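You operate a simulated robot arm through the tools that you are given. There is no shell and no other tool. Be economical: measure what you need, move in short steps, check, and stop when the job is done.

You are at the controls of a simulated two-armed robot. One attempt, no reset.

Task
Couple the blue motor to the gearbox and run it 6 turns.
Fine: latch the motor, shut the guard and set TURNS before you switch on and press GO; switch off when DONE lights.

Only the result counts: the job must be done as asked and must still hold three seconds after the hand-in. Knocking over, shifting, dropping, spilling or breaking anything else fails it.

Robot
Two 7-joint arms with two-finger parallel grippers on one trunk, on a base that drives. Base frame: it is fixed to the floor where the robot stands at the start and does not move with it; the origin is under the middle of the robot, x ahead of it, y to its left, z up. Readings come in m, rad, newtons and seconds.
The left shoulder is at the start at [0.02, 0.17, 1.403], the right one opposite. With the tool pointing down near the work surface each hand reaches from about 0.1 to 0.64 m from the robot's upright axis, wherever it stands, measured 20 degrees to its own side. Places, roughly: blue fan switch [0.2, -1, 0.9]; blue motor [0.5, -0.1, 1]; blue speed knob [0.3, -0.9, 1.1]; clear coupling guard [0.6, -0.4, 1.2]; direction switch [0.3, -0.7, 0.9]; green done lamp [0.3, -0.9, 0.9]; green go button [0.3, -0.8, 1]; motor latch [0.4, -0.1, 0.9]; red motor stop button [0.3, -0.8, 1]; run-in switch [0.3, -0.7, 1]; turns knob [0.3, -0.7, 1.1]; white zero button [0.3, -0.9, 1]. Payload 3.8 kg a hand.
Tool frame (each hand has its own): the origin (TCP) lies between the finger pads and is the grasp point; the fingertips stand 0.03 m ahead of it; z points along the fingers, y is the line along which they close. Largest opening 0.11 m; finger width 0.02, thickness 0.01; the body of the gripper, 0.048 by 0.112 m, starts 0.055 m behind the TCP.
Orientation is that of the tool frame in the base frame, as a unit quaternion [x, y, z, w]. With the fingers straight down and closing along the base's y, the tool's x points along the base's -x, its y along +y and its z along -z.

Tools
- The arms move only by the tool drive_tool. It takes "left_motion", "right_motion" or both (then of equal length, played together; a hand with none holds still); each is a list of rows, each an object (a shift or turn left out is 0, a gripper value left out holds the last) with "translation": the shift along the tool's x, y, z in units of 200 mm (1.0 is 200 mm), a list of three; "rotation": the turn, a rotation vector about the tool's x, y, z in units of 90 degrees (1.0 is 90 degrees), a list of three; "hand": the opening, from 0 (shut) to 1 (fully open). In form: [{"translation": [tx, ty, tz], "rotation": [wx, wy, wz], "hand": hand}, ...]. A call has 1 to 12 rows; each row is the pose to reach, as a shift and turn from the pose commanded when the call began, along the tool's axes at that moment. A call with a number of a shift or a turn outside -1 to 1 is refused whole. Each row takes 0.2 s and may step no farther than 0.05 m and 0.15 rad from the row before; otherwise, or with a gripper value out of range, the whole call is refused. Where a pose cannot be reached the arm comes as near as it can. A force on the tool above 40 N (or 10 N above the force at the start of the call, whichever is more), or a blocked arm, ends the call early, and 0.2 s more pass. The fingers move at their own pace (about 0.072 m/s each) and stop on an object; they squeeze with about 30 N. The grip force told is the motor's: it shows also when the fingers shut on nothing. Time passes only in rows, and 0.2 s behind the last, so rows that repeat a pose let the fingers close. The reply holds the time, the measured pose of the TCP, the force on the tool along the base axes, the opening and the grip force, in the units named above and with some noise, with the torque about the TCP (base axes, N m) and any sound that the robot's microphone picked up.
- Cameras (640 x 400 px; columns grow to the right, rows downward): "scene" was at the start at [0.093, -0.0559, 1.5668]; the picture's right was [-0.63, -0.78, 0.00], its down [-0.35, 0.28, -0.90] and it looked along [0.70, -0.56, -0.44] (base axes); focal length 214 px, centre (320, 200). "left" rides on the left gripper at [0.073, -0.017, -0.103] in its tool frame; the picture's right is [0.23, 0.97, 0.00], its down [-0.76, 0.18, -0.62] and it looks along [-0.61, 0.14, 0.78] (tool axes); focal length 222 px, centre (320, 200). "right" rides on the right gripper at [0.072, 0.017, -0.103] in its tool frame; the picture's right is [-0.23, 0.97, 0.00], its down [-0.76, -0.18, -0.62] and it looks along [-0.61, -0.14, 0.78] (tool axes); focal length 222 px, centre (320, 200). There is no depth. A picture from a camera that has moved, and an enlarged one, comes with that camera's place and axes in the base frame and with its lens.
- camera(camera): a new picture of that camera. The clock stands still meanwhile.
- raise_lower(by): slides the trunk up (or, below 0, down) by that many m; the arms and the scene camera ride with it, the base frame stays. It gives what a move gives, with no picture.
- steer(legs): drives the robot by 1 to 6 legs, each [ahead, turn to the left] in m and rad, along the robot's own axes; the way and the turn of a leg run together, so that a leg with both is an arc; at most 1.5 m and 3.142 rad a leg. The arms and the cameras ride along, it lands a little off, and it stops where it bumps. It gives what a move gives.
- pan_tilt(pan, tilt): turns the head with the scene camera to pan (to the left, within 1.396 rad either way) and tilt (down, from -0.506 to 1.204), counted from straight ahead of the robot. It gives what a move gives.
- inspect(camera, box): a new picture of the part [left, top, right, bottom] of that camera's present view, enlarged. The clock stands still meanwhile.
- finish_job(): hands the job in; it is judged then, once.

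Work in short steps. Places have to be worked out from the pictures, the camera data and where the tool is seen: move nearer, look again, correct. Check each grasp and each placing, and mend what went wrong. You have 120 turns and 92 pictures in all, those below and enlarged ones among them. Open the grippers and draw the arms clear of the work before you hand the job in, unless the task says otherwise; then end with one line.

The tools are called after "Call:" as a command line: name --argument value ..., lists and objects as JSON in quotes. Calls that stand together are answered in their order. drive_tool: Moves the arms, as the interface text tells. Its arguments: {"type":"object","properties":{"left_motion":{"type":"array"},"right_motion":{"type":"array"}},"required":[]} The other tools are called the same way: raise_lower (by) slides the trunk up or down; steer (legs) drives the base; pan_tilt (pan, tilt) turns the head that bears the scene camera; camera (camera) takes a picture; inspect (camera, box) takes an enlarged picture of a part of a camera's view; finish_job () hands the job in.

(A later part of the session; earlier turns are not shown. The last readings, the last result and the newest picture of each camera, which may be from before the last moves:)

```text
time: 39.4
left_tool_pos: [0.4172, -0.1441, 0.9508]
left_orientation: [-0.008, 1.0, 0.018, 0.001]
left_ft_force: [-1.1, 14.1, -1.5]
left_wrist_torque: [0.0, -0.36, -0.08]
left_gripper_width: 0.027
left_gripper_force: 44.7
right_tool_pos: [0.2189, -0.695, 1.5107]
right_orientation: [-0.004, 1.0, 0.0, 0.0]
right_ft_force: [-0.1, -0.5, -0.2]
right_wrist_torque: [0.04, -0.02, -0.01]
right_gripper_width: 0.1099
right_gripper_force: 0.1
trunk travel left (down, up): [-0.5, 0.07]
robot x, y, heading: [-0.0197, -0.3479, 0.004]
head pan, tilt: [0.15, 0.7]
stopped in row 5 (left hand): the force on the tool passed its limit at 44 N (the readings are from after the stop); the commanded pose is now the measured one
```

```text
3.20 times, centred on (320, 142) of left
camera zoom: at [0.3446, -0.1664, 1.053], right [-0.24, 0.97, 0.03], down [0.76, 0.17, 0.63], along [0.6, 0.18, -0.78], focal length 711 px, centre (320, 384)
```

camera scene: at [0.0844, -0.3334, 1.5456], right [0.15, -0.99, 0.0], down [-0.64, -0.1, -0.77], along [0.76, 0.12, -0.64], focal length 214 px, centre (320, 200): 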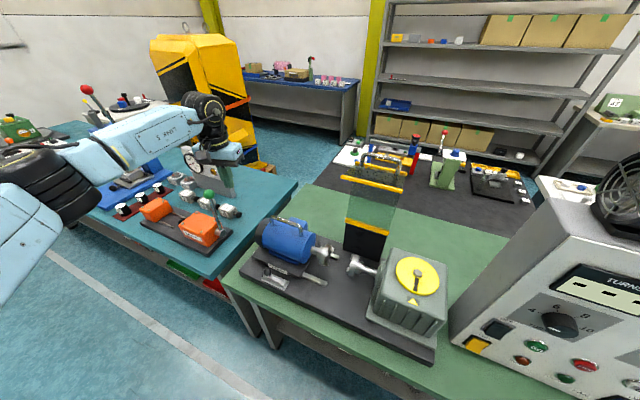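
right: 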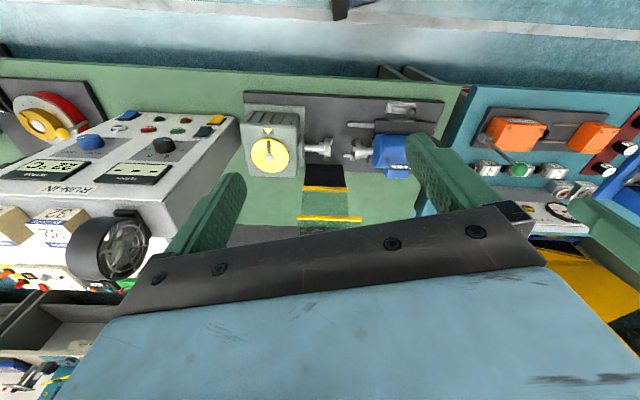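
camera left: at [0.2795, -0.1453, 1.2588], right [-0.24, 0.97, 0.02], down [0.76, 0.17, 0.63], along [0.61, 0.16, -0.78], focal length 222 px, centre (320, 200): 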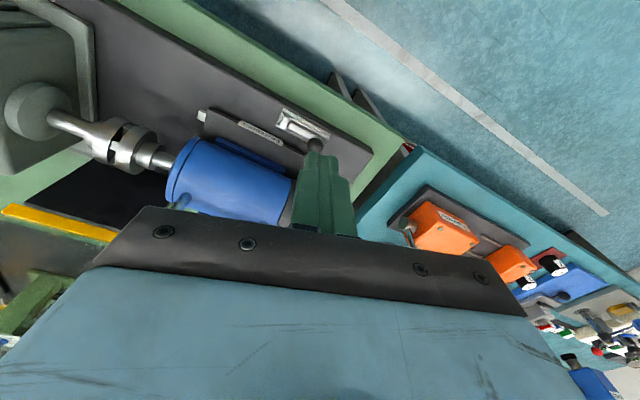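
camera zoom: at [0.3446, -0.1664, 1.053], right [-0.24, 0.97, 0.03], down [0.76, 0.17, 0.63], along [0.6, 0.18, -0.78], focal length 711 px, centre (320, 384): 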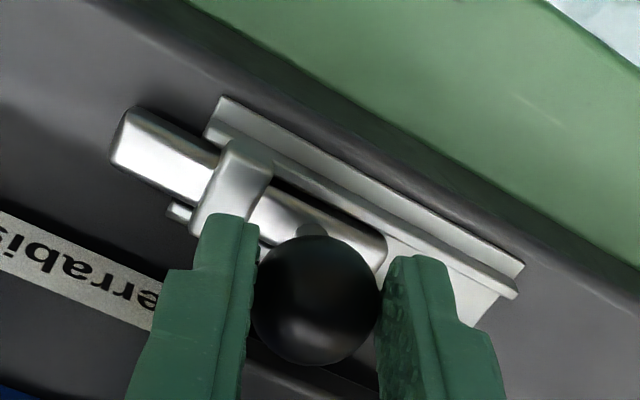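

It stopped after about 33 mm with 44 N, but the finger may be touching the strap. I release, rise, go behind the ball with closed fingers, and check whether it goes farther.

Call:
drive_tool --left_motion '[{"hand": 0.36}, {"translation": [0, 0, -0.05], "hand": 0.36}, {"translation": [0, 0, -0.25]}, {"translation": [-0.02, 0.1, -0.25], "hand": 0}, {"translation": [-0.038, 0.2, -0.25], "hand": 0}, {"translation": [-0.038, 0.2, -0.25]}, {"translation": [-0.038, 0.2, -0.05]}, {"translation": [-0.038, 0.2, -0.01]}]'

Call:
inspect --camera "left" --box '[220, 80, 420, 205]'

```text
time: 41.2
left_tool_pos: [0.4226, -0.1084, 0.954]
left_orientation: [-0.007, 1.0, 0.012, 0.0]
left_ft_force: [-0.3, -0.1, -0.2]
left_wrist_torque: [-0.03, -0.02, 0.02]
left_gripper_width: 0.0
left_gripper_force: 30.0
right_tool_pos: [0.2183, -0.6932, 1.5104]
right_orientation: [-0.004, 1.0, 0.0, 0.001]
right_ft_force: [-1.3, -0.6, 0.2]
right_wrist_torque: [0.0, -0.01, 0.01]
right_gripper_width: 0.1099
right_gripper_force: 0.0
trunk travel left (down, up): [-0.5, 0.07]
robot x, y, heading: [-0.0217, -0.3442, 0.007]
head pan, tilt: [0.15, 0.7]
```

```text
3.20 times, centred on (320, 142) of left
camera zoom: at [0.3501, -0.1289, 1.057], right [-0.24, 0.97, 0.02], down [0.76, 0.17, 0.63], along [0.61, 0.17, -0.78], focal length 711 px, centre (320, 384)
```

zoom: 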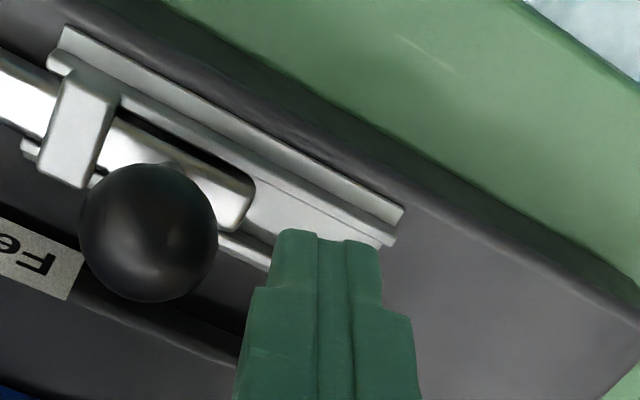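

Now I push the ball along the track direction with the closed fingers.

Call:
drive_tool --left_motion '[{"translation": [0.008, -0.04, 0.01]}, {"translation": [0.016, -0.08, 0.01]}, {"translation": [0.022, -0.11, 0.01]}, {"translation": [0.028, -0.14, 0.01]}, {"translation": [0.034, -0.17, 0.01]}, {"translation": [0.04, -0.2, 0.01]}]'

Call:
inspect --camera "left" --box '[220, 80, 420, 205]'

```text
time: 42.2
left_tool_pos: [0.4201, -0.123, 0.9504]
left_orientation: [-0.014, 1.0, 0.027, 0.002]
left_ft_force: [-2.3, 13.5, 2.3]
left_wrist_torque: [0.35, 0.05, 0.01]
left_gripper_width: 0.0
left_gripper_force: 29.8
right_tool_pos: [0.2188, -0.6932, 1.5108]
right_orientation: [-0.004, 1.0, -0.001, 0.001]
right_ft_force: [1.0, -0.8, 0.3]
right_wrist_torque: [0.04, 0.02, -0.01]
right_gripper_width: 0.11
right_gripper_force: 0.0
trunk travel left (down, up): [-0.5, 0.07]
robot x, y, heading: [-0.0215, -0.3447, 0.01]
head pan, tilt: [0.15, 0.7]
stopped in row 5 (left hand): the force on the tool passed its limit at 44 N (the readings are from after the stop); the commanded pose is now the measured one
```

```text
3.20 times, centred on (320, 142) of left
camera zoom: at [0.3485, -0.1467, 1.0528], right [-0.25, 0.97, 0.05], down [0.75, 0.16, 0.64], along [0.61, 0.2, -0.77], focal length 711 px, centre (320, 384)
```

zoom: 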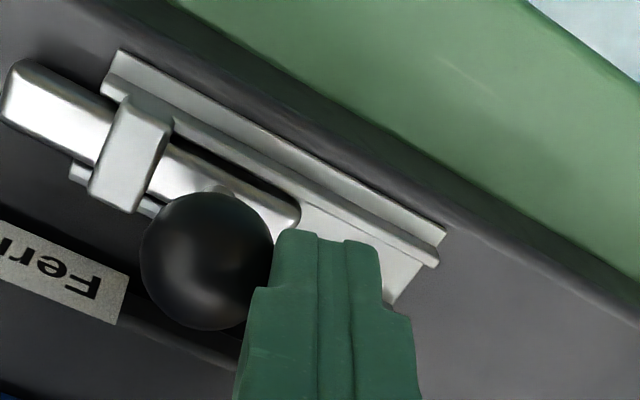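

The ball is at the same end stop, so the bolt is fully home: latched. I lift the left hand clear and study the guard.

Call:
drive_tool --left_motion '[{"translation": [0, 0.05, 0], "rotation": [0.017, 0, 0.009]}, {"translation": [0, 0.1, -0.2], "rotation": [0.034, 0.003, 0.018]}, {"translation": [0, 0.1, -0.44], "rotation": [0.034, 0.003, 0.018]}, {"translation": [0, 0.1, -0.68], "rotation": [0.034, 0.003, 0.018]}, {"translation": [0, 0.1, -0.92], "rotation": [0.034, 0.003, 0.018]}, {"translation": [0, 0.1, -1.0], "rotation": [0.034, 0.003, 0.018]}]'

Call:
inspect --camera "scene" --box '[270, 130, 450, 290]'

Call:
camera --camera "right"

```text
time: 43.6
left_tool_pos: [0.4204, -0.1144, 1.153]
left_orientation: [0.003, 1.0, -0.004, -0.001]
left_ft_force: [-0.3, 0.5, 1.0]
left_wrist_torque: [0.04, 0.01, -0.03]
left_gripper_width: 0.0
left_gripper_force: 29.6
right_tool_pos: [0.2184, -0.6924, 1.5103]
right_orientation: [-0.004, 1.0, 0.0, 0.0]
right_ft_force: [0.0, 0.7, 0.1]
right_wrist_torque: [0.02, -0.02, 0.02]
right_gripper_width: 0.11
right_gripper_force: 0.1
trunk travel left (down, up): [-0.5, 0.07]
robot x, y, heading: [-0.0256, -0.345, 0.004]
head pan, tilt: [0.15, 0.7]
```

```text
2.50 times, centred on (360, 210) of scene
camera zoom: at [0.0849, -0.331, 1.5456], right [0.16, -0.99, 0.0], down [-0.64, -0.1, -0.76], along [0.76, 0.12, -0.64], focal length 536 px, centre (220, 175)
```

zoom: 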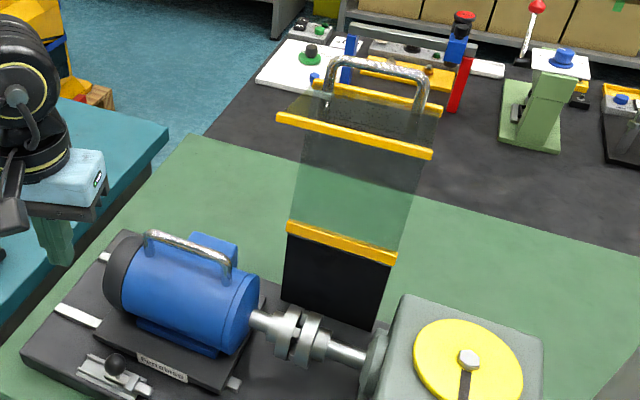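

```text
55 pictures are left
camera right: at [0.1455, -0.6782, 1.6151], right [0.22, 0.98, 0.0], down [0.76, -0.17, 0.62], along [0.61, -0.14, -0.78], focal length 222 px, centre (320, 200)
```

right: 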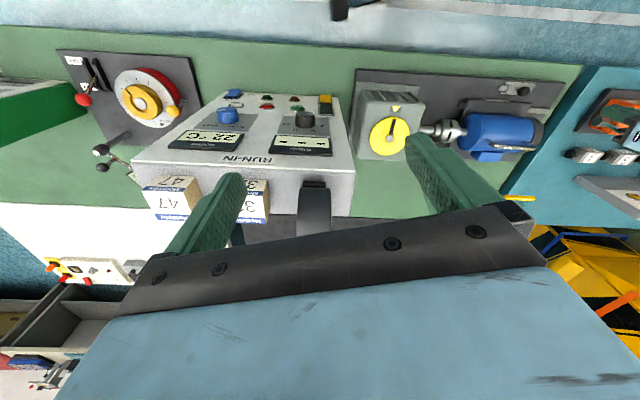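

The guard is an L-shaped cover, hinged at its back lower edge (z ≈ 1.045), with a handle standing on its free flap (bar at about x 0.54–0.58, z 1.31). I'll push the handle from behind toward the robot, so I bring the left hand round behind it at height.

Call:
drive_tool --left_motion '[{"translation": [0, 0, -0.2]}, {"translation": [0, 0, -0.4]}, {"translation": [0, 0, -0.6]}, {"translation": [0, 0, -0.8]}, {"translation": [0, 0, -1.0]}, {"translation": [-0.2, -0.1, -1.0]}, {"translation": [-0.4, -0.2, -1.0]}, {"translation": [-0.6, -0.3, -1.0]}, {"translation": [-0.75, -0.45, -1.0]}, {"translation": [-0.9, -0.6, -1.0]}]'

```text
time: 45.8
left_tool_pos: [0.5909, -0.237, 1.3521]
left_orientation: [0.004, 1.0, -0.002, 0.002]
left_ft_force: [-0.8, -2.0, -0.1]
left_wrist_torque: [0.07, -0.02, -0.01]
left_gripper_width: 0.0
left_gripper_force: 30.3
left hand out of reach, approached as far as the arm can: row 10
right_tool_pos: [0.218, -0.6994, 1.5097]
right_orientation: [-0.003, 1.0, 0.002, 0.0]
right_ft_force: [-0.4, -0.5, -0.4]
right_wrist_torque: [0.02, -0.02, -0.02]
right_gripper_width: 0.11
right_gripper_force: 0.0
trunk travel left (down, up): [-0.5, 0.07]
robot x, y, heading: [-0.0221, -0.3446, 0.01]
head pan, tilt: [0.15, 0.7]
```

The arm is near its reach limit. I drive the base ahead 7 cm and take a look.

Call:
steer --legs '[[0.07, 0]]'

Call:
camera --camera "scene"

```text
time: 46.9
left_tool_pos: [0.663, -0.2327, 1.3503]
left_orientation: [0.001, 1.0, -0.006, 0.0]
left_ft_force: [-0.2, -0.3, 0.7]
left_wrist_torque: [0.01, -0.01, 0.01]
left_gripper_width: 0.0
left_gripper_force: 30.1
right_tool_pos: [0.2891, -0.6927, 1.5107]
right_orientation: [-0.005, 1.0, 0.0, 0.0]
right_ft_force: [-0.3, 0.0, 0.8]
right_wrist_torque: [0.02, 0.0, 0.02]
right_gripper_width: 0.1099
right_gripper_force: 0.0
trunk travel left (down, up): [-0.5, 0.07]
robot x, y, heading: [0.0464, -0.3451, 0.008]
head pan, tilt: [0.15, 0.7]
```

```text
54 pictures are left
camera scene: at [0.1553, -0.3309, 1.5456], right [0.16, -0.99, 0.0], down [-0.64, -0.1, -0.77], along [0.76, 0.12, -0.64], focal length 214 px, centre (320, 200)
```

scene: 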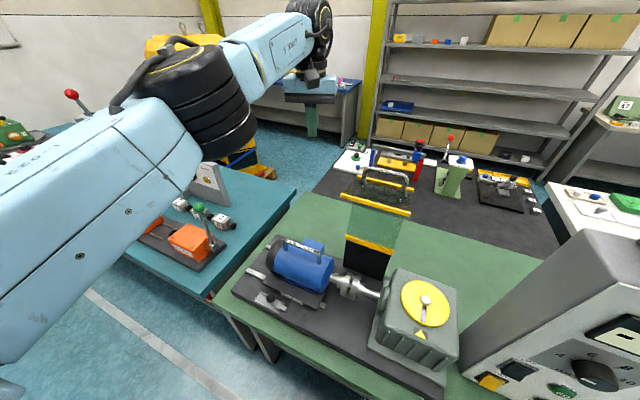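

The base moved without bumping. I zoom in on the guard handle to triangulate it from the new position.

Call:
inspect --camera "scene" --box '[320, 150, 430, 220]'

Call:
camera --camera "left"

```text
5.71 times, centred on (375, 185) of scene
camera zoom: at [0.1553, -0.3309, 1.5456], right [0.16, -0.99, 0.0], down [-0.64, -0.1, -0.77], along [0.76, 0.12, -0.64], focal length 1226 px, centre (6, 286)
```

zoom: 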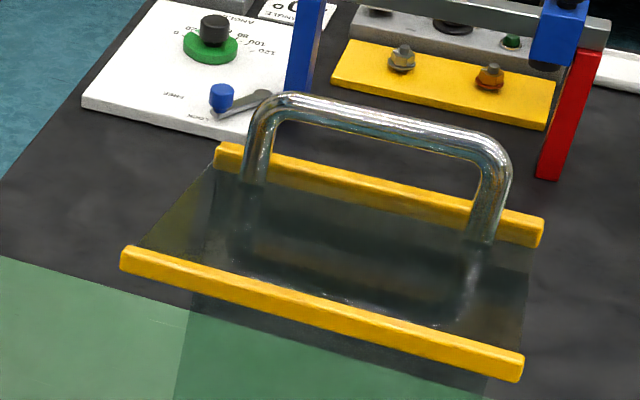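

```text
52 pictures are left
camera left: at [0.5893, -0.2469, 1.4539], right [-0.22, 0.97, -0.01], down [0.76, 0.18, 0.62], along [0.61, 0.13, -0.78], focal length 222 px, centre (320, 200)
```

left: 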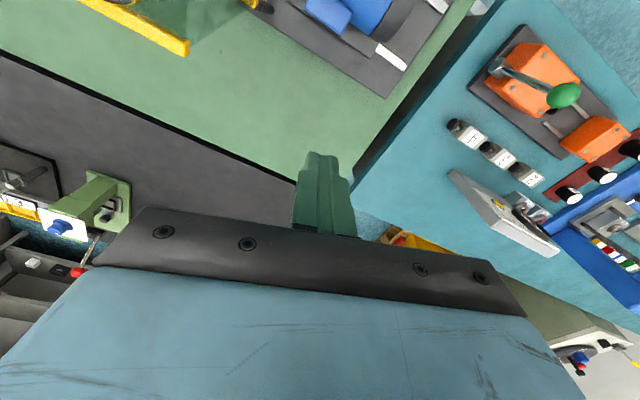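

The handle bar runs from about [0.565, −0.368] to [0.54, −0.45] at z ≈ 1.306. I bring the closed fingers behind it at [0.61, −0.41] and down to z 1.315.

Call:
drive_tool --left_motion '[{"translation": [0.05, -0.2, 0]}, {"translation": [0.1, -0.4, 0]}, {"translation": [0.15, -0.6, 0]}, {"translation": [0.2, -0.8, 0]}, {"translation": [0.25, -0.88, 0]}, {"translation": [0.25, -0.88, 0.1]}, {"translation": [0.25, -0.88, 0.175]}]'

Call:
inspect --camera "scene" --box '[310, 130, 450, 220]'

```text
time: 48.5
left_tool_pos: [0.6079, -0.4022, 1.3154]
left_orientation: [0.002, 1.0, -0.005, 0.0]
left_ft_force: [0.0, -0.4, 0.4]
left_wrist_torque: [-0.01, 0.01, -0.02]
left_gripper_width: 0.0
left_gripper_force: 30.3
left hand out of reach, approached as far as the arm can: row 2, 3, 4, 5, 6, 7
right_tool_pos: [0.2907, -0.6919, 1.5107]
right_orientation: [-0.005, 1.0, 0.0, 0.0]
right_ft_force: [0.7, 0.4, -0.8]
right_wrist_torque: [-0.01, 0.02, 0.02]
right_gripper_width: 0.1101
right_gripper_force: 0.1
trunk travel left (down, up): [-0.5, 0.07]
robot x, y, heading: [0.0527, -0.344, 0.01]
head pan, tilt: [0.15, 0.7]
```

```text
4.44 times, centred on (380, 175) of scene
camera zoom: at [0.156, -0.3289, 1.5455], right [0.16, -0.99, 0.0], down [-0.64, -0.1, -0.76], along [0.75, 0.12, -0.65], focal length 953 px, centre (53, 311)
```

zoom: 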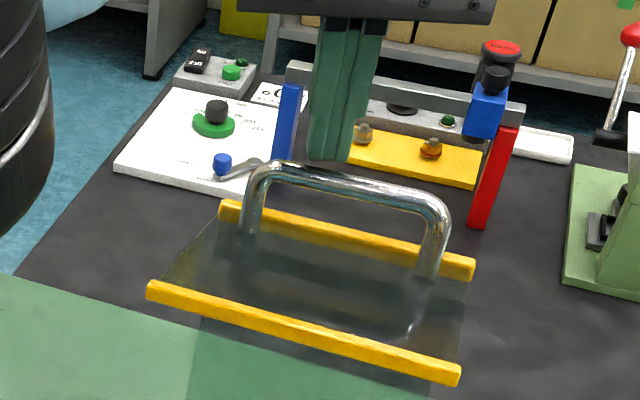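

The fingertips are behind the bar and below its top. I push toward the robot along the guard's swing direction, lowering slightly.

Call:
drive_tool --left_motion '[{"translation": [0.1, 0.0, 0]}, {"translation": [0.18, 0.0, 0]}, {"translation": [0.25, 0.02, 0]}, {"translation": [0.32, 0.04, 0.01]}, {"translation": [0.39, 0.06, 0.03]}, {"translation": [0.46, 0.08, 0.05]}]'

Call:
inspect --camera "scene" --box '[290, 130, 450, 280]'

```text
time: 49.9
left_tool_pos: [0.5142, -0.3873, 1.3058]
left_orientation: [0.003, 1.0, -0.005, 0.0]
left_ft_force: [-0.5, -0.4, 0.2]
left_wrist_torque: [-0.01, 0.01, 0.03]
left_gripper_width: 0.0
left_gripper_force: 30.0
right_tool_pos: [0.2885, -0.6923, 1.5112]
right_orientation: [-0.005, 1.0, 0.0, -0.001]
right_ft_force: [0.1, 0.8, 0.7]
right_wrist_torque: [0.01, 0.0, 0.05]
right_gripper_width: 0.11
right_gripper_force: 0.0
trunk travel left (down, up): [-0.5, 0.07]
robot x, y, heading: [0.0505, -0.3468, 0.009]
head pan, tilt: [0.15, 0.7]
```

```text
2.67 times, centred on (370, 205) of scene
camera zoom: at [0.1547, -0.3294, 1.5456], right [0.16, -0.99, 0.0], down [-0.64, -0.1, -0.76], along [0.76, 0.12, -0.64], focal length 572 px, centre (187, 187)
```

zoom: 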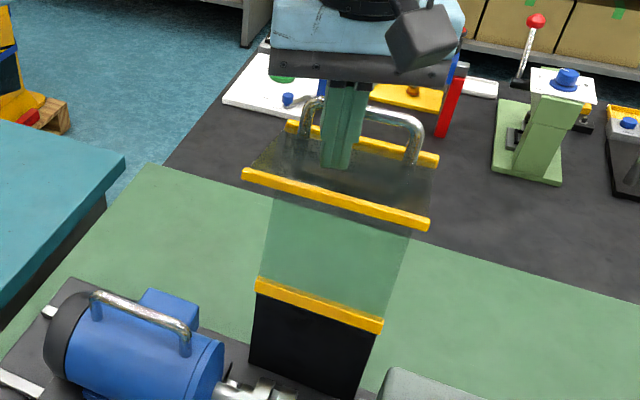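

The fingers passed over the bar, so the guard leans farther back than I judged. They are now above the free flap near its front strip, so I press down on the flap while drawing toward the robot, which turns the guard shut.

Call:
drive_tool --left_motion '[{"translation": [0, 0, 0.05]}, {"translation": [0, 0, 0.1]}, {"translation": [0.082, 0.023, 0.13]}, {"translation": [0.164, 0.045, 0.165]}, {"translation": [0.241, 0.067, 0.21]}]'

Call:
inspect --camera "scene" --box '[290, 130, 450, 280]'

```text
time: 51.0
left_tool_pos: [0.4646, -0.3733, 1.2635]
left_orientation: [0.002, 1.0, -0.005, 0.002]
left_ft_force: [-0.2, -0.9, 0.4]
left_wrist_torque: [-0.02, 0.0, -0.03]
left_gripper_width: 0.0001
left_gripper_force: 29.8
right_tool_pos: [0.286, -0.6916, 1.5124]
right_orientation: [-0.005, 1.0, 0.0, 0.001]
right_ft_force: [0.1, 0.4, 0.1]
right_wrist_torque: [0.01, -0.05, -0.01]
right_gripper_width: 0.1098
right_gripper_force: 0.0
trunk travel left (down, up): [-0.5, 0.07]
robot x, y, heading: [0.0508, -0.3449, 0.005]
head pan, tilt: [0.15, 0.7]
```

```text
2.67 times, centred on (370, 205) of scene
camera zoom: at [0.1522, -0.3293, 1.5456], right [0.16, -0.99, 0.0], down [-0.63, -0.1, -0.77], along [0.76, 0.12, -0.64], focal length 572 px, centre (187, 187)
```

zoom: 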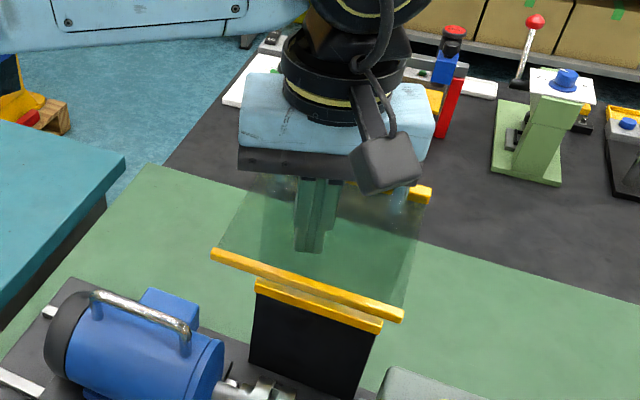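

The guard is turning. I continue along the arc.

Call:
drive_tool --left_motion '[{"translation": [0.08, 0.02, 0.05]}, {"translation": [0.154, 0.043, 0.1]}, {"translation": [0.25, 0.069, 0.19]}, {"translation": [0.342, 0.094, 0.29]}, {"translation": [0.43, 0.118, 0.425]}]'

Call:
inspect --camera "scene" --box '[270, 130, 450, 280]'

```text
time: 52.2
left_tool_pos: [0.3787, -0.3505, 1.1805]
left_orientation: [0.003, 1.0, -0.005, 0.0]
left_ft_force: [-6.1, 2.1, 3.9]
left_wrist_torque: [-0.1, -0.1, -0.09]
left_gripper_width: 0.0001
left_gripper_force: 30.2
right_tool_pos: [0.2876, -0.6928, 1.5118]
right_orientation: [-0.005, 1.0, 0.001, 0.002]
right_ft_force: [-0.2, 0.1, -0.4]
right_wrist_torque: [0.01, -0.01, 0.0]
right_gripper_width: 0.1101
right_gripper_force: 0.1
trunk travel left (down, up): [-0.5, 0.07]
robot x, y, heading: [0.0498, -0.3482, 0.004]
head pan, tilt: [0.15, 0.7]
```

```text
2.67 times, centred on (360, 205) of scene
camera zoom: at [0.1533, -0.3294, 1.5457], right [0.16, -0.99, 0.0], down [-0.64, -0.1, -0.77], along [0.76, 0.12, -0.64], focal length 572 px, centre (213, 187)
```

zoom: 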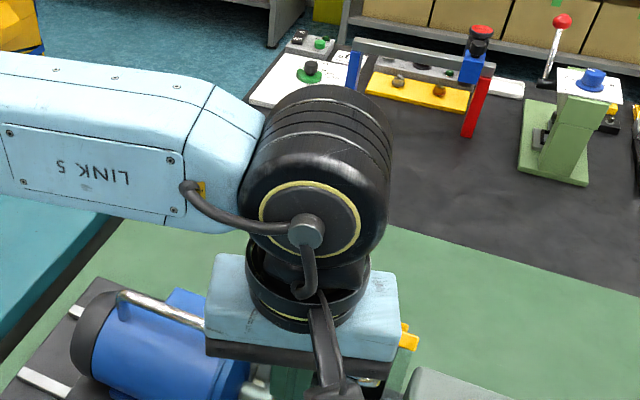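

The arm hides the guard; I look with the left hand camera.

Call:
camera --camera "left"

Call:
inspect --camera "right" --box '[320, 40, 620, 230]'

```text
47 pictures are left
camera left: at [0.3052, -0.3644, 1.2826], right [-0.22, 0.97, -0.01], down [0.76, 0.18, 0.62], along [0.61, 0.13, -0.78], focal length 222 px, centre (320, 200)
```

left: 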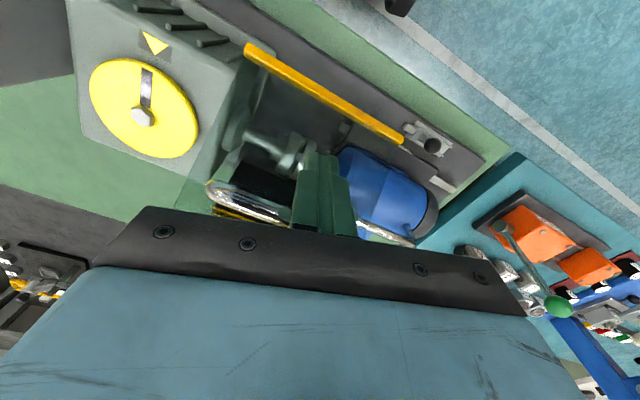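

```text
2.11 times, centred on (470, 135) of right
camera zoom: at [0.214, -0.6766, 1.6156], right [0.22, 0.98, 0.0], down [0.76, -0.17, 0.62], along [0.61, -0.14, -0.78], focal length 468 px, centre (4, 337)
```

zoom: 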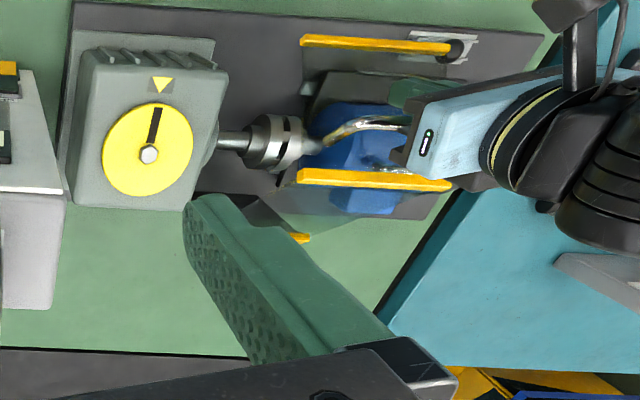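

The guard is well over and now leans on the finger through the handle. I move the finger on toward the robot and down so it settles gently.

Call:
drive_tool --left_motion '[{"translation": [0.07, 0.02, 0.06]}, {"translation": [0.14, 0.04, 0.13]}, {"translation": [0.21, 0.06, 0.2]}, {"translation": [0.28, 0.08, 0.28]}, {"translation": [0.35, 0.1, 0.36]}, {"translation": [0.42, 0.12, 0.44]}, {"translation": [0.5, 0.14, 0.5]}]'

Call:
inspect --camera "right" --box '[320, 40, 620, 230]'

```text
time: 53.9
left_tool_pos: [0.2804, -0.3227, 1.079]
left_orientation: [0.003, 1.0, -0.004, 0.002]
left_ft_force: [0.5, 0.7, 0.9]
left_wrist_torque: [0.02, 0.03, 0.02]
left_gripper_width: 0.0
left_gripper_force: 29.5
right_tool_pos: [0.2868, -0.6932, 1.5125]
right_orientation: [-0.005, 1.0, 0.001, 0.0]
right_ft_force: [-0.5, -0.3, -0.4]
right_wrist_torque: [0.03, 0.02, 0.03]
right_gripper_width: 0.11
right_gripper_force: 0.0
trunk travel left (down, up): [-0.5, 0.07]
robot x, y, heading: [0.049, -0.3452, 0.007]
head pan, tilt: [0.15, 0.7]
```

```text
2.11 times, centred on (470, 135) of right
camera zoom: at [0.2152, -0.6771, 1.6154], right [0.22, 0.98, 0.0], down [0.76, -0.17, 0.62], along [0.61, -0.14, -0.78], focal length 468 px, centre (4, 337)
```

zoom: 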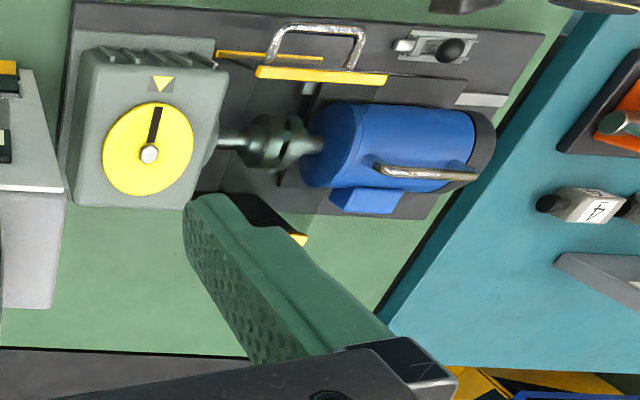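

The guard has come down over the coupling. I raise the left hand and check that it is fully shut.

Call:
drive_tool --left_motion '[{"translation": [0.05, 0.05, 0]}, {"translation": [0.05, 0.2, -0.2]}, {"translation": [0.0, 0.4, -0.4]}, {"translation": [0.0, 0.6, -0.6]}, {"translation": [0.0, 0.7, -0.8]}]'

Call:
camera --camera "scene"

```text
refused: row 3 steps farther than a row can; nothing moved
```

```text
44 pictures are left
camera scene: at [0.1544, -0.3299, 1.5456], right [0.16, -0.99, 0.0], down [-0.64, -0.1, -0.77], along [0.76, 0.12, -0.64], focal length 214 px, centre (320, 200)
```

scene: 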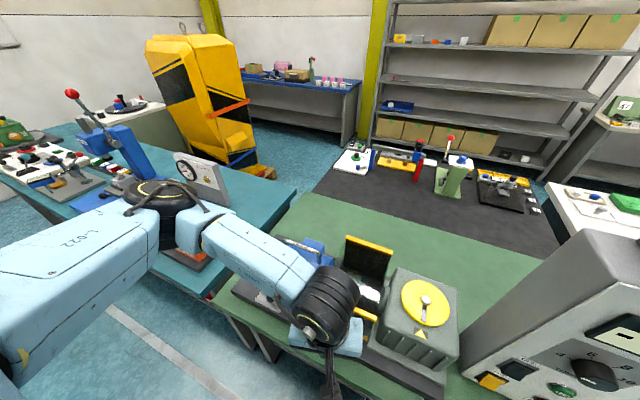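

I lift, move over the front top edge of the guard and press lightly down to make sure that it is shut.

Call:
drive_tool --left_motion '[{"translation": [0.03, 0, -0.15]}, {"translation": [0, 0, -0.3]}, {"translation": [-0.2, -0.05, -0.3]}, {"translation": [-0.38, -0.1, -0.3]}, {"translation": [-0.38, -0.1, -0.15]}, {"translation": [-0.38, -0.1, -0.05]}, {"translation": [-0.38, -0.1, 0.0]}, {"translation": [-0.38, -0.1, 0.04]}, {"translation": [-0.38, -0.1, 0.08]}]'

Call:
inspect --camera "right" --box '[370, 40, 570, 165]'

```text
time: 55.9
left_tool_pos: [0.3576, -0.345, 1.0634]
left_orientation: [0.002, 1.0, -0.004, 0.0]
left_ft_force: [-0.4, 0.0, -0.9]
left_wrist_torque: [-0.02, 0.0, 0.02]
left_gripper_width: 0.0
left_gripper_force: 30.1
right_tool_pos: [0.2889, -0.6924, 1.5117]
right_orientation: [-0.004, 1.0, 0.0, 0.0]
right_ft_force: [0.2, -0.2, -1.0]
right_wrist_torque: [0.01, -0.01, -0.02]
right_gripper_width: 0.11
right_gripper_force: 0.1
trunk travel left (down, up): [-0.5, 0.07]
robot x, y, heading: [0.0489, -0.3451, 0.008]
head pan, tilt: [0.15, 0.7]
```

```text
3.20 times, centred on (470, 102) of right
camera zoom: at [0.2157, -0.6774, 1.6152], right [0.22, 0.98, 0.0], down [0.76, -0.17, 0.62], along [0.61, -0.14, -0.78], focal length 711 px, centre (-160, 512)
```

zoom: 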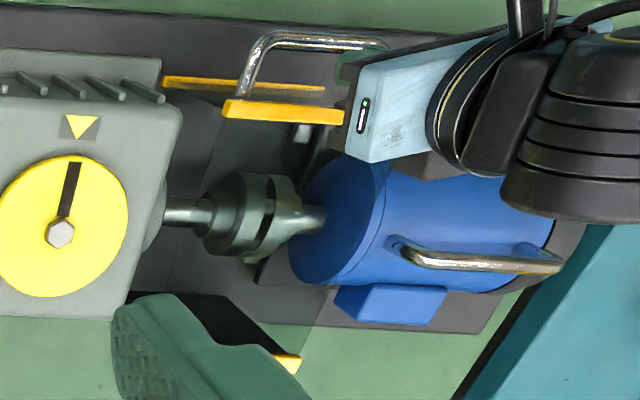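

The finger is inside the handle's loop, in front of the flap. The flap looks vertical, so the guard is about closed; I press on the top panel at x ≈ 0.41 to confirm.

Call:
drive_tool --left_motion '[{"translation": [0, 0, -0.15]}, {"translation": [0, 0, -0.25]}, {"translation": [-0.15, 0, -0.25]}, {"translation": [-0.27, 0, -0.25]}, {"translation": [-0.27, 0, -0.15]}, {"translation": [-0.27, 0, -0.1]}, {"translation": [-0.27, 0, -0.05]}, {"translation": [-0.27, 0, 0.0]}, {"translation": [-0.27, 0, 0.05]}]'

```text
time: 57.8
left_tool_pos: [0.4109, -0.3429, 1.0645]
left_orientation: [0.003, 1.0, -0.005, 0.002]
left_ft_force: [-10.8, 9.6, 21.1]
left_wrist_torque: [0.37, 0.44, 0.07]
left_gripper_width: 0.0
left_gripper_force: 30.0
right_tool_pos: [0.2882, -0.6915, 1.5109]
right_orientation: [-0.005, 1.0, -0.001, 0.001]
right_ft_force: [0.1, -0.9, -0.6]
right_wrist_torque: [0.0, 0.04, -0.04]
right_gripper_width: 0.1099
right_gripper_force: 0.0
trunk travel left (down, up): [-0.5, 0.07]
robot x, y, heading: [0.0512, -0.3417, 0.013]
head pan, tilt: [0.15, 0.7]
stopped in row 9 (left hand): the force on the tool passed its limit at 50 N (the readings are from after the stop); the commanded pose is now the measured one
```

The guard resists firmly (50 N): it is shut. I park the left hand up and away to the left.

Call:
drive_tool --left_motion '[{"translation": [0, 0, -0.2]}, {"translation": [0, 0, -0.4]}, {"translation": [0.05, 0.1, -0.6]}, {"translation": [0.15, 0.25, -0.75]}, {"translation": [0.25, 0.45, -0.85]}, {"translation": [0.35, 0.65, -0.95]}, {"translation": [0.45, 0.85, -1.0]}]'

Call:
pan_tilt --pan -0.9 --tilt 0.75

Call:
camera --camera "scene"

```text
time: 59.4
left_tool_pos: [0.3235, -0.1697, 1.2616]
left_orientation: [0.002, 1.0, -0.005, 0.004]
left_ft_force: [-0.1, 0.1, 0.6]
left_wrist_torque: [-0.01, -0.01, -0.03]
left_gripper_width: 0.0001
left_gripper_force: 30.2
right_tool_pos: [0.288, -0.6908, 1.5112]
right_orientation: [-0.004, 1.0, -0.001, 0.001]
right_ft_force: [-0.6, 0.3, 1.4]
right_wrist_torque: [-0.01, -0.01, -0.02]
right_gripper_width: 0.1097
right_gripper_force: 0.2
trunk travel left (down, up): [-0.5, 0.07]
robot x, y, heading: [0.0491, -0.3449, 0.011]
head pan, tilt: [0.15, 0.7]
```

```text
time: 60.7
left_tool_pos: [0.3245, -0.173, 1.2617]
left_orientation: [0.003, 1.0, -0.006, 0.003]
left_ft_force: [-0.6, -0.1, 0.5]
left_wrist_torque: [-0.01, -0.01, -0.02]
left_gripper_width: 0.0
left_gripper_force: 29.7
right_tool_pos: [0.2892, -0.6934, 1.5119]
right_orientation: [-0.004, 1.0, 0.0, 0.001]
right_ft_force: [-0.2, -0.2, 0.5]
right_wrist_torque: [-0.03, -0.02, 0.01]
right_gripper_width: 0.1099
right_gripper_force: 0.2
trunk travel left (down, up): [-0.5, 0.07]
robot x, y, heading: [0.0474, -0.3469, 0.012]
head pan, tilt: [-0.901, 0.75]
```

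```text
42 pictures are left
camera scene: at [0.1231, -0.408, 1.5413], right [-0.78, -0.63, 0.0], down [-0.43, 0.53, -0.73], along [0.46, -0.57, -0.68], focal length 214 px, centre (320, 200)
```

scene: 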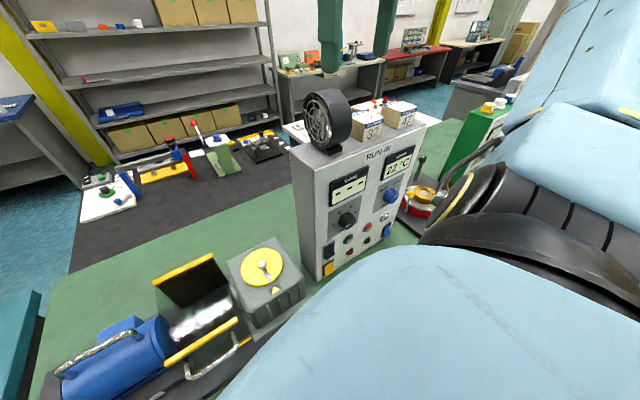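

The guard is visibly closed. I zoom in on the run-in panel.

Call:
inspect --camera "scene" --box '[290, 150, 430, 285]'

```text
2.96 times, centred on (360, 218) of scene
camera zoom: at [0.1231, -0.408, 1.5413], right [-0.78, -0.63, 0.0], down [-0.43, 0.53, -0.73], along [0.46, -0.57, -0.68], focal length 636 px, centre (202, 148)
```

zoom: 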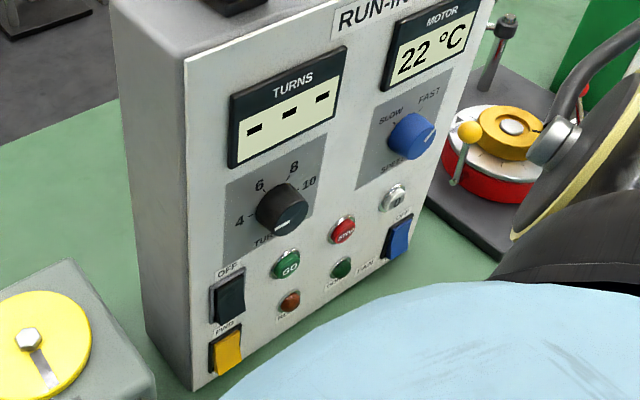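

The panel is yawed about 16°, like the fixture. I reposition the base so that it faces the panel squarely, with the panel on the right hand's side.

Call:
steer --legs '[[0, 0.35], [-0.25, 0], [0, -0.63]]'

Call:
pan_tilt --pan -0.3 --tilt 0.6

Call:
camera --camera "scene"

```text
time: 65.3
left_tool_pos: [0.1248, -0.3414, 1.2613]
left_orientation: [0.139, 0.99, -0.006, 0.002]
left_ft_force: [0.0, 0.4, 0.5]
left_wrist_torque: [-0.04, -0.01, 0.0]
left_gripper_width: 0.0
left_gripper_force: 29.8
right_tool_pos: [-0.0505, -0.8332, 1.5108]
right_orientation: [0.132, 0.991, 0.0, 0.0]
right_ft_force: [-0.8, -0.2, 0.4]
right_wrist_torque: [0.01, 0.02, 0.02]
right_gripper_width: 0.11
right_gripper_force: 0.0
trunk travel left (down, up): [-0.5, 0.07]
robot x, y, heading: [-0.1869, -0.4375, -0.263]
head pan, tilt: [-0.901, 0.75]
```

```text
time: 66.3
left_tool_pos: [0.1248, -0.3419, 1.2617]
left_orientation: [0.14, 0.99, -0.006, 0.002]
left_ft_force: [-0.7, -1.0, 0.2]
left_wrist_torque: [0.03, 0.04, 0.03]
left_gripper_width: 0.0
left_gripper_force: 30.1
right_tool_pos: [-0.051, -0.8333, 1.5111]
right_orientation: [0.132, 0.991, 0.0, 0.0]
right_ft_force: [1.0, 0.3, -0.1]
right_wrist_torque: [0.01, 0.0, -0.01]
right_gripper_width: 0.1101
right_gripper_force: 0.1
trunk travel left (down, up): [-0.5, 0.07]
robot x, y, heading: [-0.1891, -0.4382, -0.268]
head pan, tilt: [-0.3, 0.6]
```

```text
40 pictures are left
camera scene: at [-0.0927, -0.4855, 1.5542], right [-0.54, -0.84, 0.0], down [-0.48, 0.3, -0.82], along [0.7, -0.44, -0.57], focal length 214 px, centre (320, 200)
```

scene: 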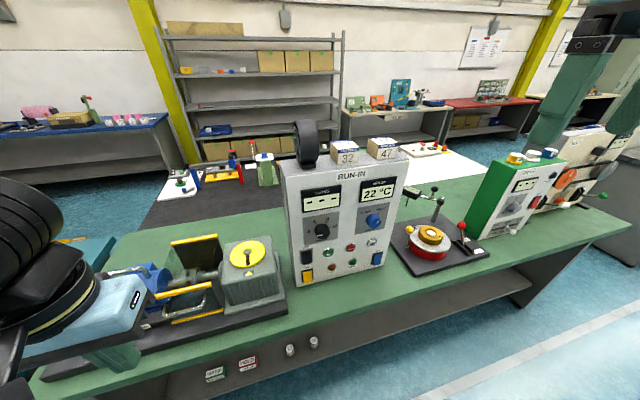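

Call:
inspect --camera "scene" --box '[280, 165, 410, 290]'

```text
3.20 times, centred on (345, 228) of scene
camera zoom: at [-0.0927, -0.4855, 1.5542], right [-0.54, -0.84, 0.0], down [-0.48, 0.3, -0.82], along [0.7, -0.44, -0.57], focal length 686 px, centre (240, 112)
```

zoom: 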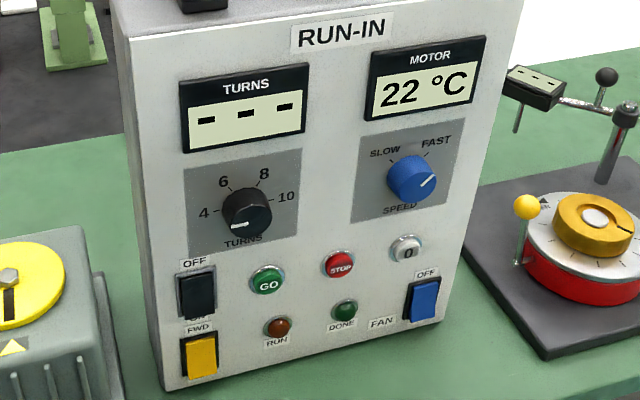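

I zoom further on the TURNS knob to read its pointer.

Call:
inspect --camera "scene" --box '[310, 212, 346, 244]'

```text
12.50 times, centred on (328, 228) of scene
camera zoom: at [-0.0927, -0.4855, 1.5542], right [-0.54, -0.84, 0.0], down [-0.48, 0.3, -0.82], along [0.7, -0.44, -0.57], focal length 2681 px, centre (220, -150)
```

zoom: 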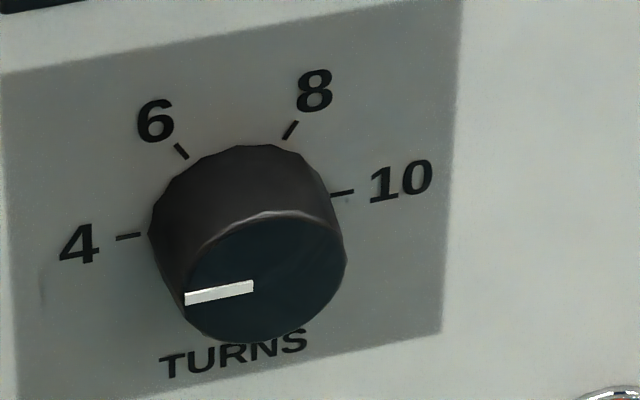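

The pointer reads 4 and the detents are 60° apart, so the knob needs +60° clockwise to reach 6. I turn the right hand to point forward (−90° about its y), while lowering it and moving left.

Call:
drive_tool --right_motion '[{"translation": [0, 0.07, 0.09], "rotation": [0, -0.09, 0], "hand": 0.7}, {"translation": [0, 0.14, 0.18], "rotation": [0, -0.18, 0]}, {"translation": [0, 0.21, 0.27], "rotation": [0, -0.27, 0]}, {"translation": [0, 0.28, 0.36], "rotation": [0, -0.36, 0]}, {"translation": [0, 0.35, 0.45], "rotation": [0, -0.45, 0]}, {"translation": [0, 0.42, 0.54], "rotation": [0, -0.54, 0]}, {"translation": [0, 0.49, 0.63], "rotation": [0, -0.63, 0]}, {"translation": [0, 0.56, 0.72], "rotation": [0, -0.72, 0]}, {"translation": [0, 0.63, 0.81], "rotation": [0, -0.81, 0]}, {"translation": [0, 0.7, 0.9], "rotation": [0, -0.9, 0]}, {"translation": [0, 0.75, 1.0], "rotation": [0, -0.99, 0]}, {"translation": [0, 0.75, 1.0], "rotation": [0, -1, 0]}]'

```text
time: 68.9
left_tool_pos: [0.1227, -0.3389, 1.2617]
left_orientation: [0.138, 0.99, -0.008, 0.003]
left_ft_force: [0.7, -0.4, 0.3]
left_wrist_torque: [0.0, -0.02, -0.01]
left_gripper_width: 0.0
left_gripper_force: 30.2
right_tool_pos: [0.1995, -0.7118, 1.4178]
right_orientation: [0.1, 0.709, -0.098, 0.692]
right_ft_force: [0.3, 0.6, -0.8]
right_wrist_torque: [0.0, 0.04, 0.01]
right_gripper_width: 0.0769
right_gripper_force: 0.0
right hand out of reach, approached as far as the arm can: row 4, 5, 6, 7, 8, 9, 10, 11, 12
trunk travel left (down, up): [-0.5, 0.07]
robot x, y, heading: [-0.1891, -0.4338, -0.266]
head pan, tilt: [-0.3, 0.6]
```

The orientation is right; the hand is higher than asked. I move down 0.2 m, keeping clear of the panel.

Call:
drive_tool --right_motion '[{"translation": [0.2, 0, 0]}, {"translation": [0.4, 0, 0]}, {"translation": [0.6, 0, 0]}, {"translation": [0.8, 0, 0]}, {"translation": [1.0, 0, 0]}]'

Call:
camera --camera "right"

```text
time: 70.1
left_tool_pos: [0.1248, -0.3424, 1.2621]
left_orientation: [0.139, 0.99, -0.006, 0.002]
left_ft_force: [-0.5, -0.1, -0.5]
left_wrist_torque: [0.03, -0.04, 0.0]
left_gripper_width: 0.0
left_gripper_force: 29.9
right_tool_pos: [0.2001, -0.7148, 1.4171]
right_orientation: [0.101, 0.708, -0.099, 0.692]
right_ft_force: [-0.5, 0.2, 0.3]
right_wrist_torque: [0.0, 0.0, 0.0]
right_gripper_width: 0.0772
right_gripper_force: 0.1
right hand out of reach, approached as far as the arm can: row 1, 2, 3, 4, 5
trunk travel left (down, up): [-0.5, 0.07]
robot x, y, heading: [-0.1874, -0.4326, -0.264]
head pan, tilt: [-0.3, 0.6]
```

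```text
37 pictures are left
camera right: at [0.1036, -0.6704, 1.3482], right [0.28, 0.93, 0.23], down [-0.63, 0.0, 0.78], along [0.72, -0.36, 0.59], focal length 222 px, centre (320, 200)
```

right: 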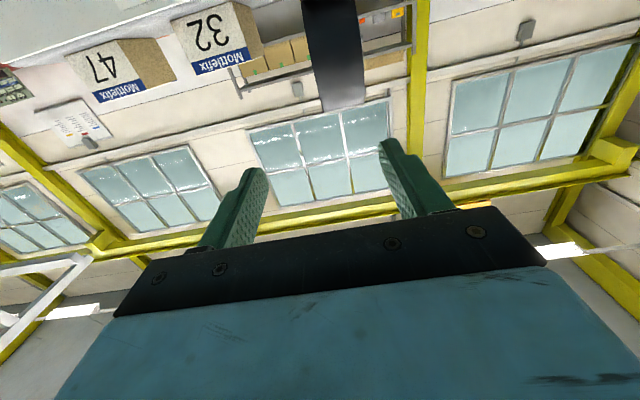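

The arm cannot take this pose lower, but the trunk can: I raise the left hand first, then lower the trunk by 0.3 m so that the right hand comes to knob height.

Call:
drive_tool --left_motion '[{"translation": [0, 0, -0.2]}, {"translation": [0, 0, -0.4]}, {"translation": [0, 0, -0.6]}, {"translation": [0, 0, -0.8]}, {"translation": [0, 0, -1.0]}]'

Call:
raise_lower --by -0.3

Call:
pan_tilt --pan -0.35 --tilt 0.4

Call:
camera --camera "scene"

```text
time: 71.3
left_tool_pos: [0.1227, -0.3377, 1.4622]
left_orientation: [0.141, 0.99, -0.007, 0.001]
left_ft_force: [0.9, -0.4, -0.5]
left_wrist_torque: [-0.03, 0.0, -0.02]
left_gripper_width: 0.0001
left_gripper_force: 29.5
right_tool_pos: [0.1991, -0.7148, 1.4172]
right_orientation: [0.101, 0.708, -0.098, 0.692]
right_ft_force: [-0.1, 0.3, 0.9]
right_wrist_torque: [0.05, 0.02, 0.03]
right_gripper_width: 0.0769
right_gripper_force: 0.2
trunk travel left (down, up): [-0.5, 0.07]
robot x, y, heading: [-0.1869, -0.4345, -0.264]
head pan, tilt: [-0.3, 0.6]
```

```text
time: 74.3
left_tool_pos: [0.1224, -0.3381, 1.1607]
left_orientation: [0.139, 0.99, -0.006, 0.001]
left_ft_force: [-0.2, 0.2, 0.1]
left_wrist_torque: [0.02, 0.02, 0.02]
left_gripper_width: 0.0001
left_gripper_force: 30.0
right_tool_pos: [0.1999, -0.7155, 1.1171]
right_orientation: [0.102, 0.708, -0.099, 0.692]
right_ft_force: [0.7, -1.0, -0.4]
right_wrist_torque: [0.01, 0.0, -0.03]
right_gripper_width: 0.0769
right_gripper_force: 0.0
trunk travel left (down, up): [-0.2, 0.37]
robot x, y, heading: [-0.1893, -0.434, -0.26]
head pan, tilt: [-0.3, 0.6]
```

```text
time: 75.0
left_tool_pos: [0.1227, -0.3385, 1.1612]
left_orientation: [0.139, 0.99, -0.008, 0.002]
left_ft_force: [-0.6, -0.6, -0.2]
left_wrist_torque: [0.04, -0.03, -0.03]
left_gripper_width: 0.0
left_gripper_force: 30.3
right_tool_pos: [0.1994, -0.7148, 1.1179]
right_orientation: [0.101, 0.709, -0.099, 0.691]
right_ft_force: [-0.4, 0.1, 0.1]
right_wrist_torque: [0.02, -0.01, 0.01]
right_gripper_width: 0.0772
right_gripper_force: 0.0
trunk travel left (down, up): [-0.2, 0.37]
robot x, y, heading: [-0.1874, -0.4343, -0.261]
head pan, tilt: [-0.351, 0.4]
```

```text
36 pictures are left
camera scene: at [-0.0917, -0.4916, 1.2724], right [-0.58, -0.82, 0.0], down [-0.32, 0.23, -0.92], along [0.75, -0.53, -0.39], focal length 214 px, centre (320, 200)
```

scene: 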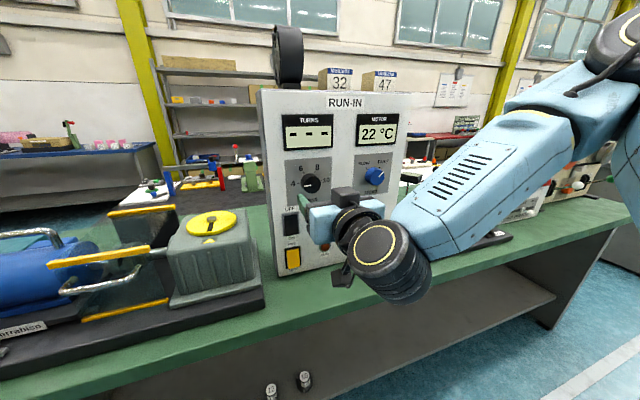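

Third view agrees: the knob face is at about [0.30, −0.745, 1.115]. I check through the right hand camera before approaching.

Call:
camera --camera "right"

Call:
inspect --camera "scene" --box '[250, 80, 410, 290]'

```text
35 pictures are left
camera right: at [0.1035, -0.6701, 1.0483], right [0.28, 0.93, 0.23], down [-0.63, 0.0, 0.78], along [0.72, -0.36, 0.59], focal length 222 px, centre (320, 200)
```

right: 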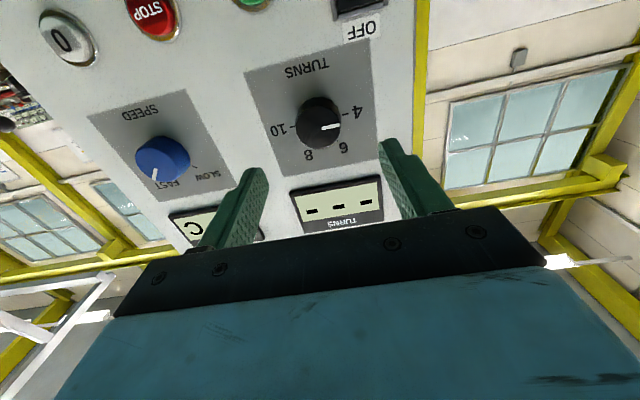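

```text
1.90 times, centred on (330, 185) of scene
camera zoom: at [-0.0917, -0.4916, 1.2724], right [-0.58, -0.82, 0.0], down [-0.32, 0.23, -0.92], along [0.75, -0.53, -0.39], focal length 408 px, centre (301, 229)
```

zoom: 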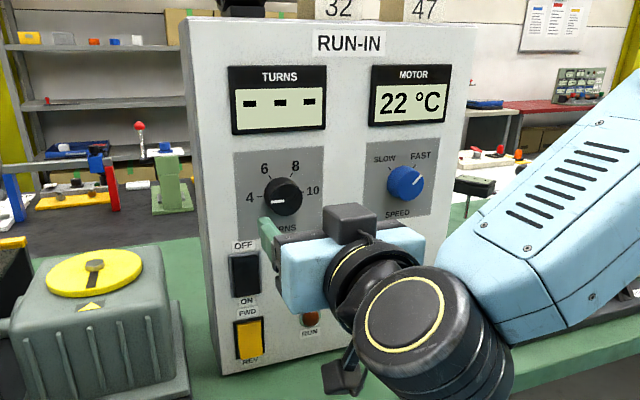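

The knob face is confirmed at [0.302, −0.747, 1.113]. I advance so that the fingers straddle it.

Call:
drive_tool --right_motion '[{"translation": [0.013, -0.013, 0.15]}, {"translation": [0.013, -0.013, 0.3]}, {"translation": [0.013, -0.013, 0.4]}, {"translation": [0.013, -0.013, 0.46]}]'

Call:
camera --camera "right"

```text
time: 76.0
left_tool_pos: [0.124, -0.3397, 1.1612]
left_orientation: [0.139, 0.99, -0.007, 0.002]
left_ft_force: [-0.2, -0.4, 0.7]
left_wrist_torque: [0.01, 0.0, 0.03]
left_gripper_width: 0.0001
left_gripper_force: 29.8
right_tool_pos: [0.2571, -0.7426, 1.1383]
right_orientation: [0.103, 0.71, -0.1, 0.689]
right_ft_force: [0.4, 0.3, -0.7]
right_wrist_torque: [-0.01, 0.0, -0.04]
right_gripper_width: 0.077
right_gripper_force: 0.1
right hand out of reach, approached as far as the arm can: row 1, 2, 3, 4
trunk travel left (down, up): [-0.2, 0.37]
robot x, y, heading: [-0.1866, -0.4314, -0.263]
head pan, tilt: [-0.351, 0.4]
```

```text
33 pictures are left
camera right: at [0.1597, -0.697, 1.0695], right [0.28, 0.93, 0.23], down [-0.63, 0.0, 0.78], along [0.73, -0.36, 0.58], focal length 222 px, centre (320, 200)
```

right: 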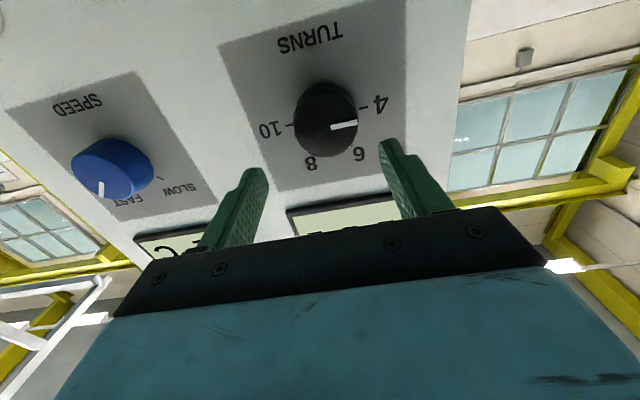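

The arm is on a joint limit for low forward poses, so a lower trunk will help. I pull back 6 cm, raise the left hand, and lower the trunk by another 0.19 m.

Call:
drive_tool --left_motion '[{"translation": [0, 0, -0.2]}, {"translation": [0, 0, -0.4]}, {"translation": [0, 0, -0.6]}, {"translation": [0, 0, -0.8]}, {"translation": [0, 0, -0.95]}]' --right_motion '[{"translation": [0, 0, -0.1]}, {"translation": [0, 0, -0.2]}, {"translation": [0, 0, -0.3]}, {"translation": [0, 0, -0.3]}, {"translation": [0, 0, -0.3]}]'

Call:
raise_lower --by -0.19

```text
time: 77.2
left_tool_pos: [0.1212, -0.3357, 1.3517]
left_orientation: [0.139, 0.99, -0.006, 0.003]
left_ft_force: [0.7, 0.0, 0.6]
left_wrist_torque: [0.04, -0.09, 0.0]
left_gripper_width: 0.0
left_gripper_force: 29.8
right_tool_pos: [0.1956, -0.7267, 1.1393]
right_orientation: [0.101, 0.708, -0.098, 0.692]
right_ft_force: [-0.5, -1.0, 0.6]
right_wrist_torque: [-0.01, 0.03, -0.01]
right_gripper_width: 0.0771
right_gripper_force: 0.0
trunk travel left (down, up): [-0.2, 0.37]
robot x, y, heading: [-0.1872, -0.4353, -0.263]
head pan, tilt: [-0.351, 0.4]
```

```text
time: 79.3
left_tool_pos: [0.1233, -0.3366, 1.1617]
left_orientation: [0.139, 0.99, -0.006, 0.002]
left_ft_force: [-0.7, 0.6, 0.3]
left_wrist_torque: [0.0, -0.03, -0.01]
left_gripper_width: 0.0
left_gripper_force: 30.2
right_tool_pos: [0.1987, -0.7257, 0.9495]
right_orientation: [0.1, 0.709, -0.098, 0.692]
right_ft_force: [-0.1, 0.0, 0.0]
right_wrist_torque: [0.02, 0.03, 0.0]
right_gripper_width: 0.0771
right_gripper_force: 0.1
trunk travel left (down, up): [-0.01, 0.56]
robot x, y, heading: [-0.1851, -0.4322, -0.264]
head pan, tilt: [-0.351, 0.4]
```

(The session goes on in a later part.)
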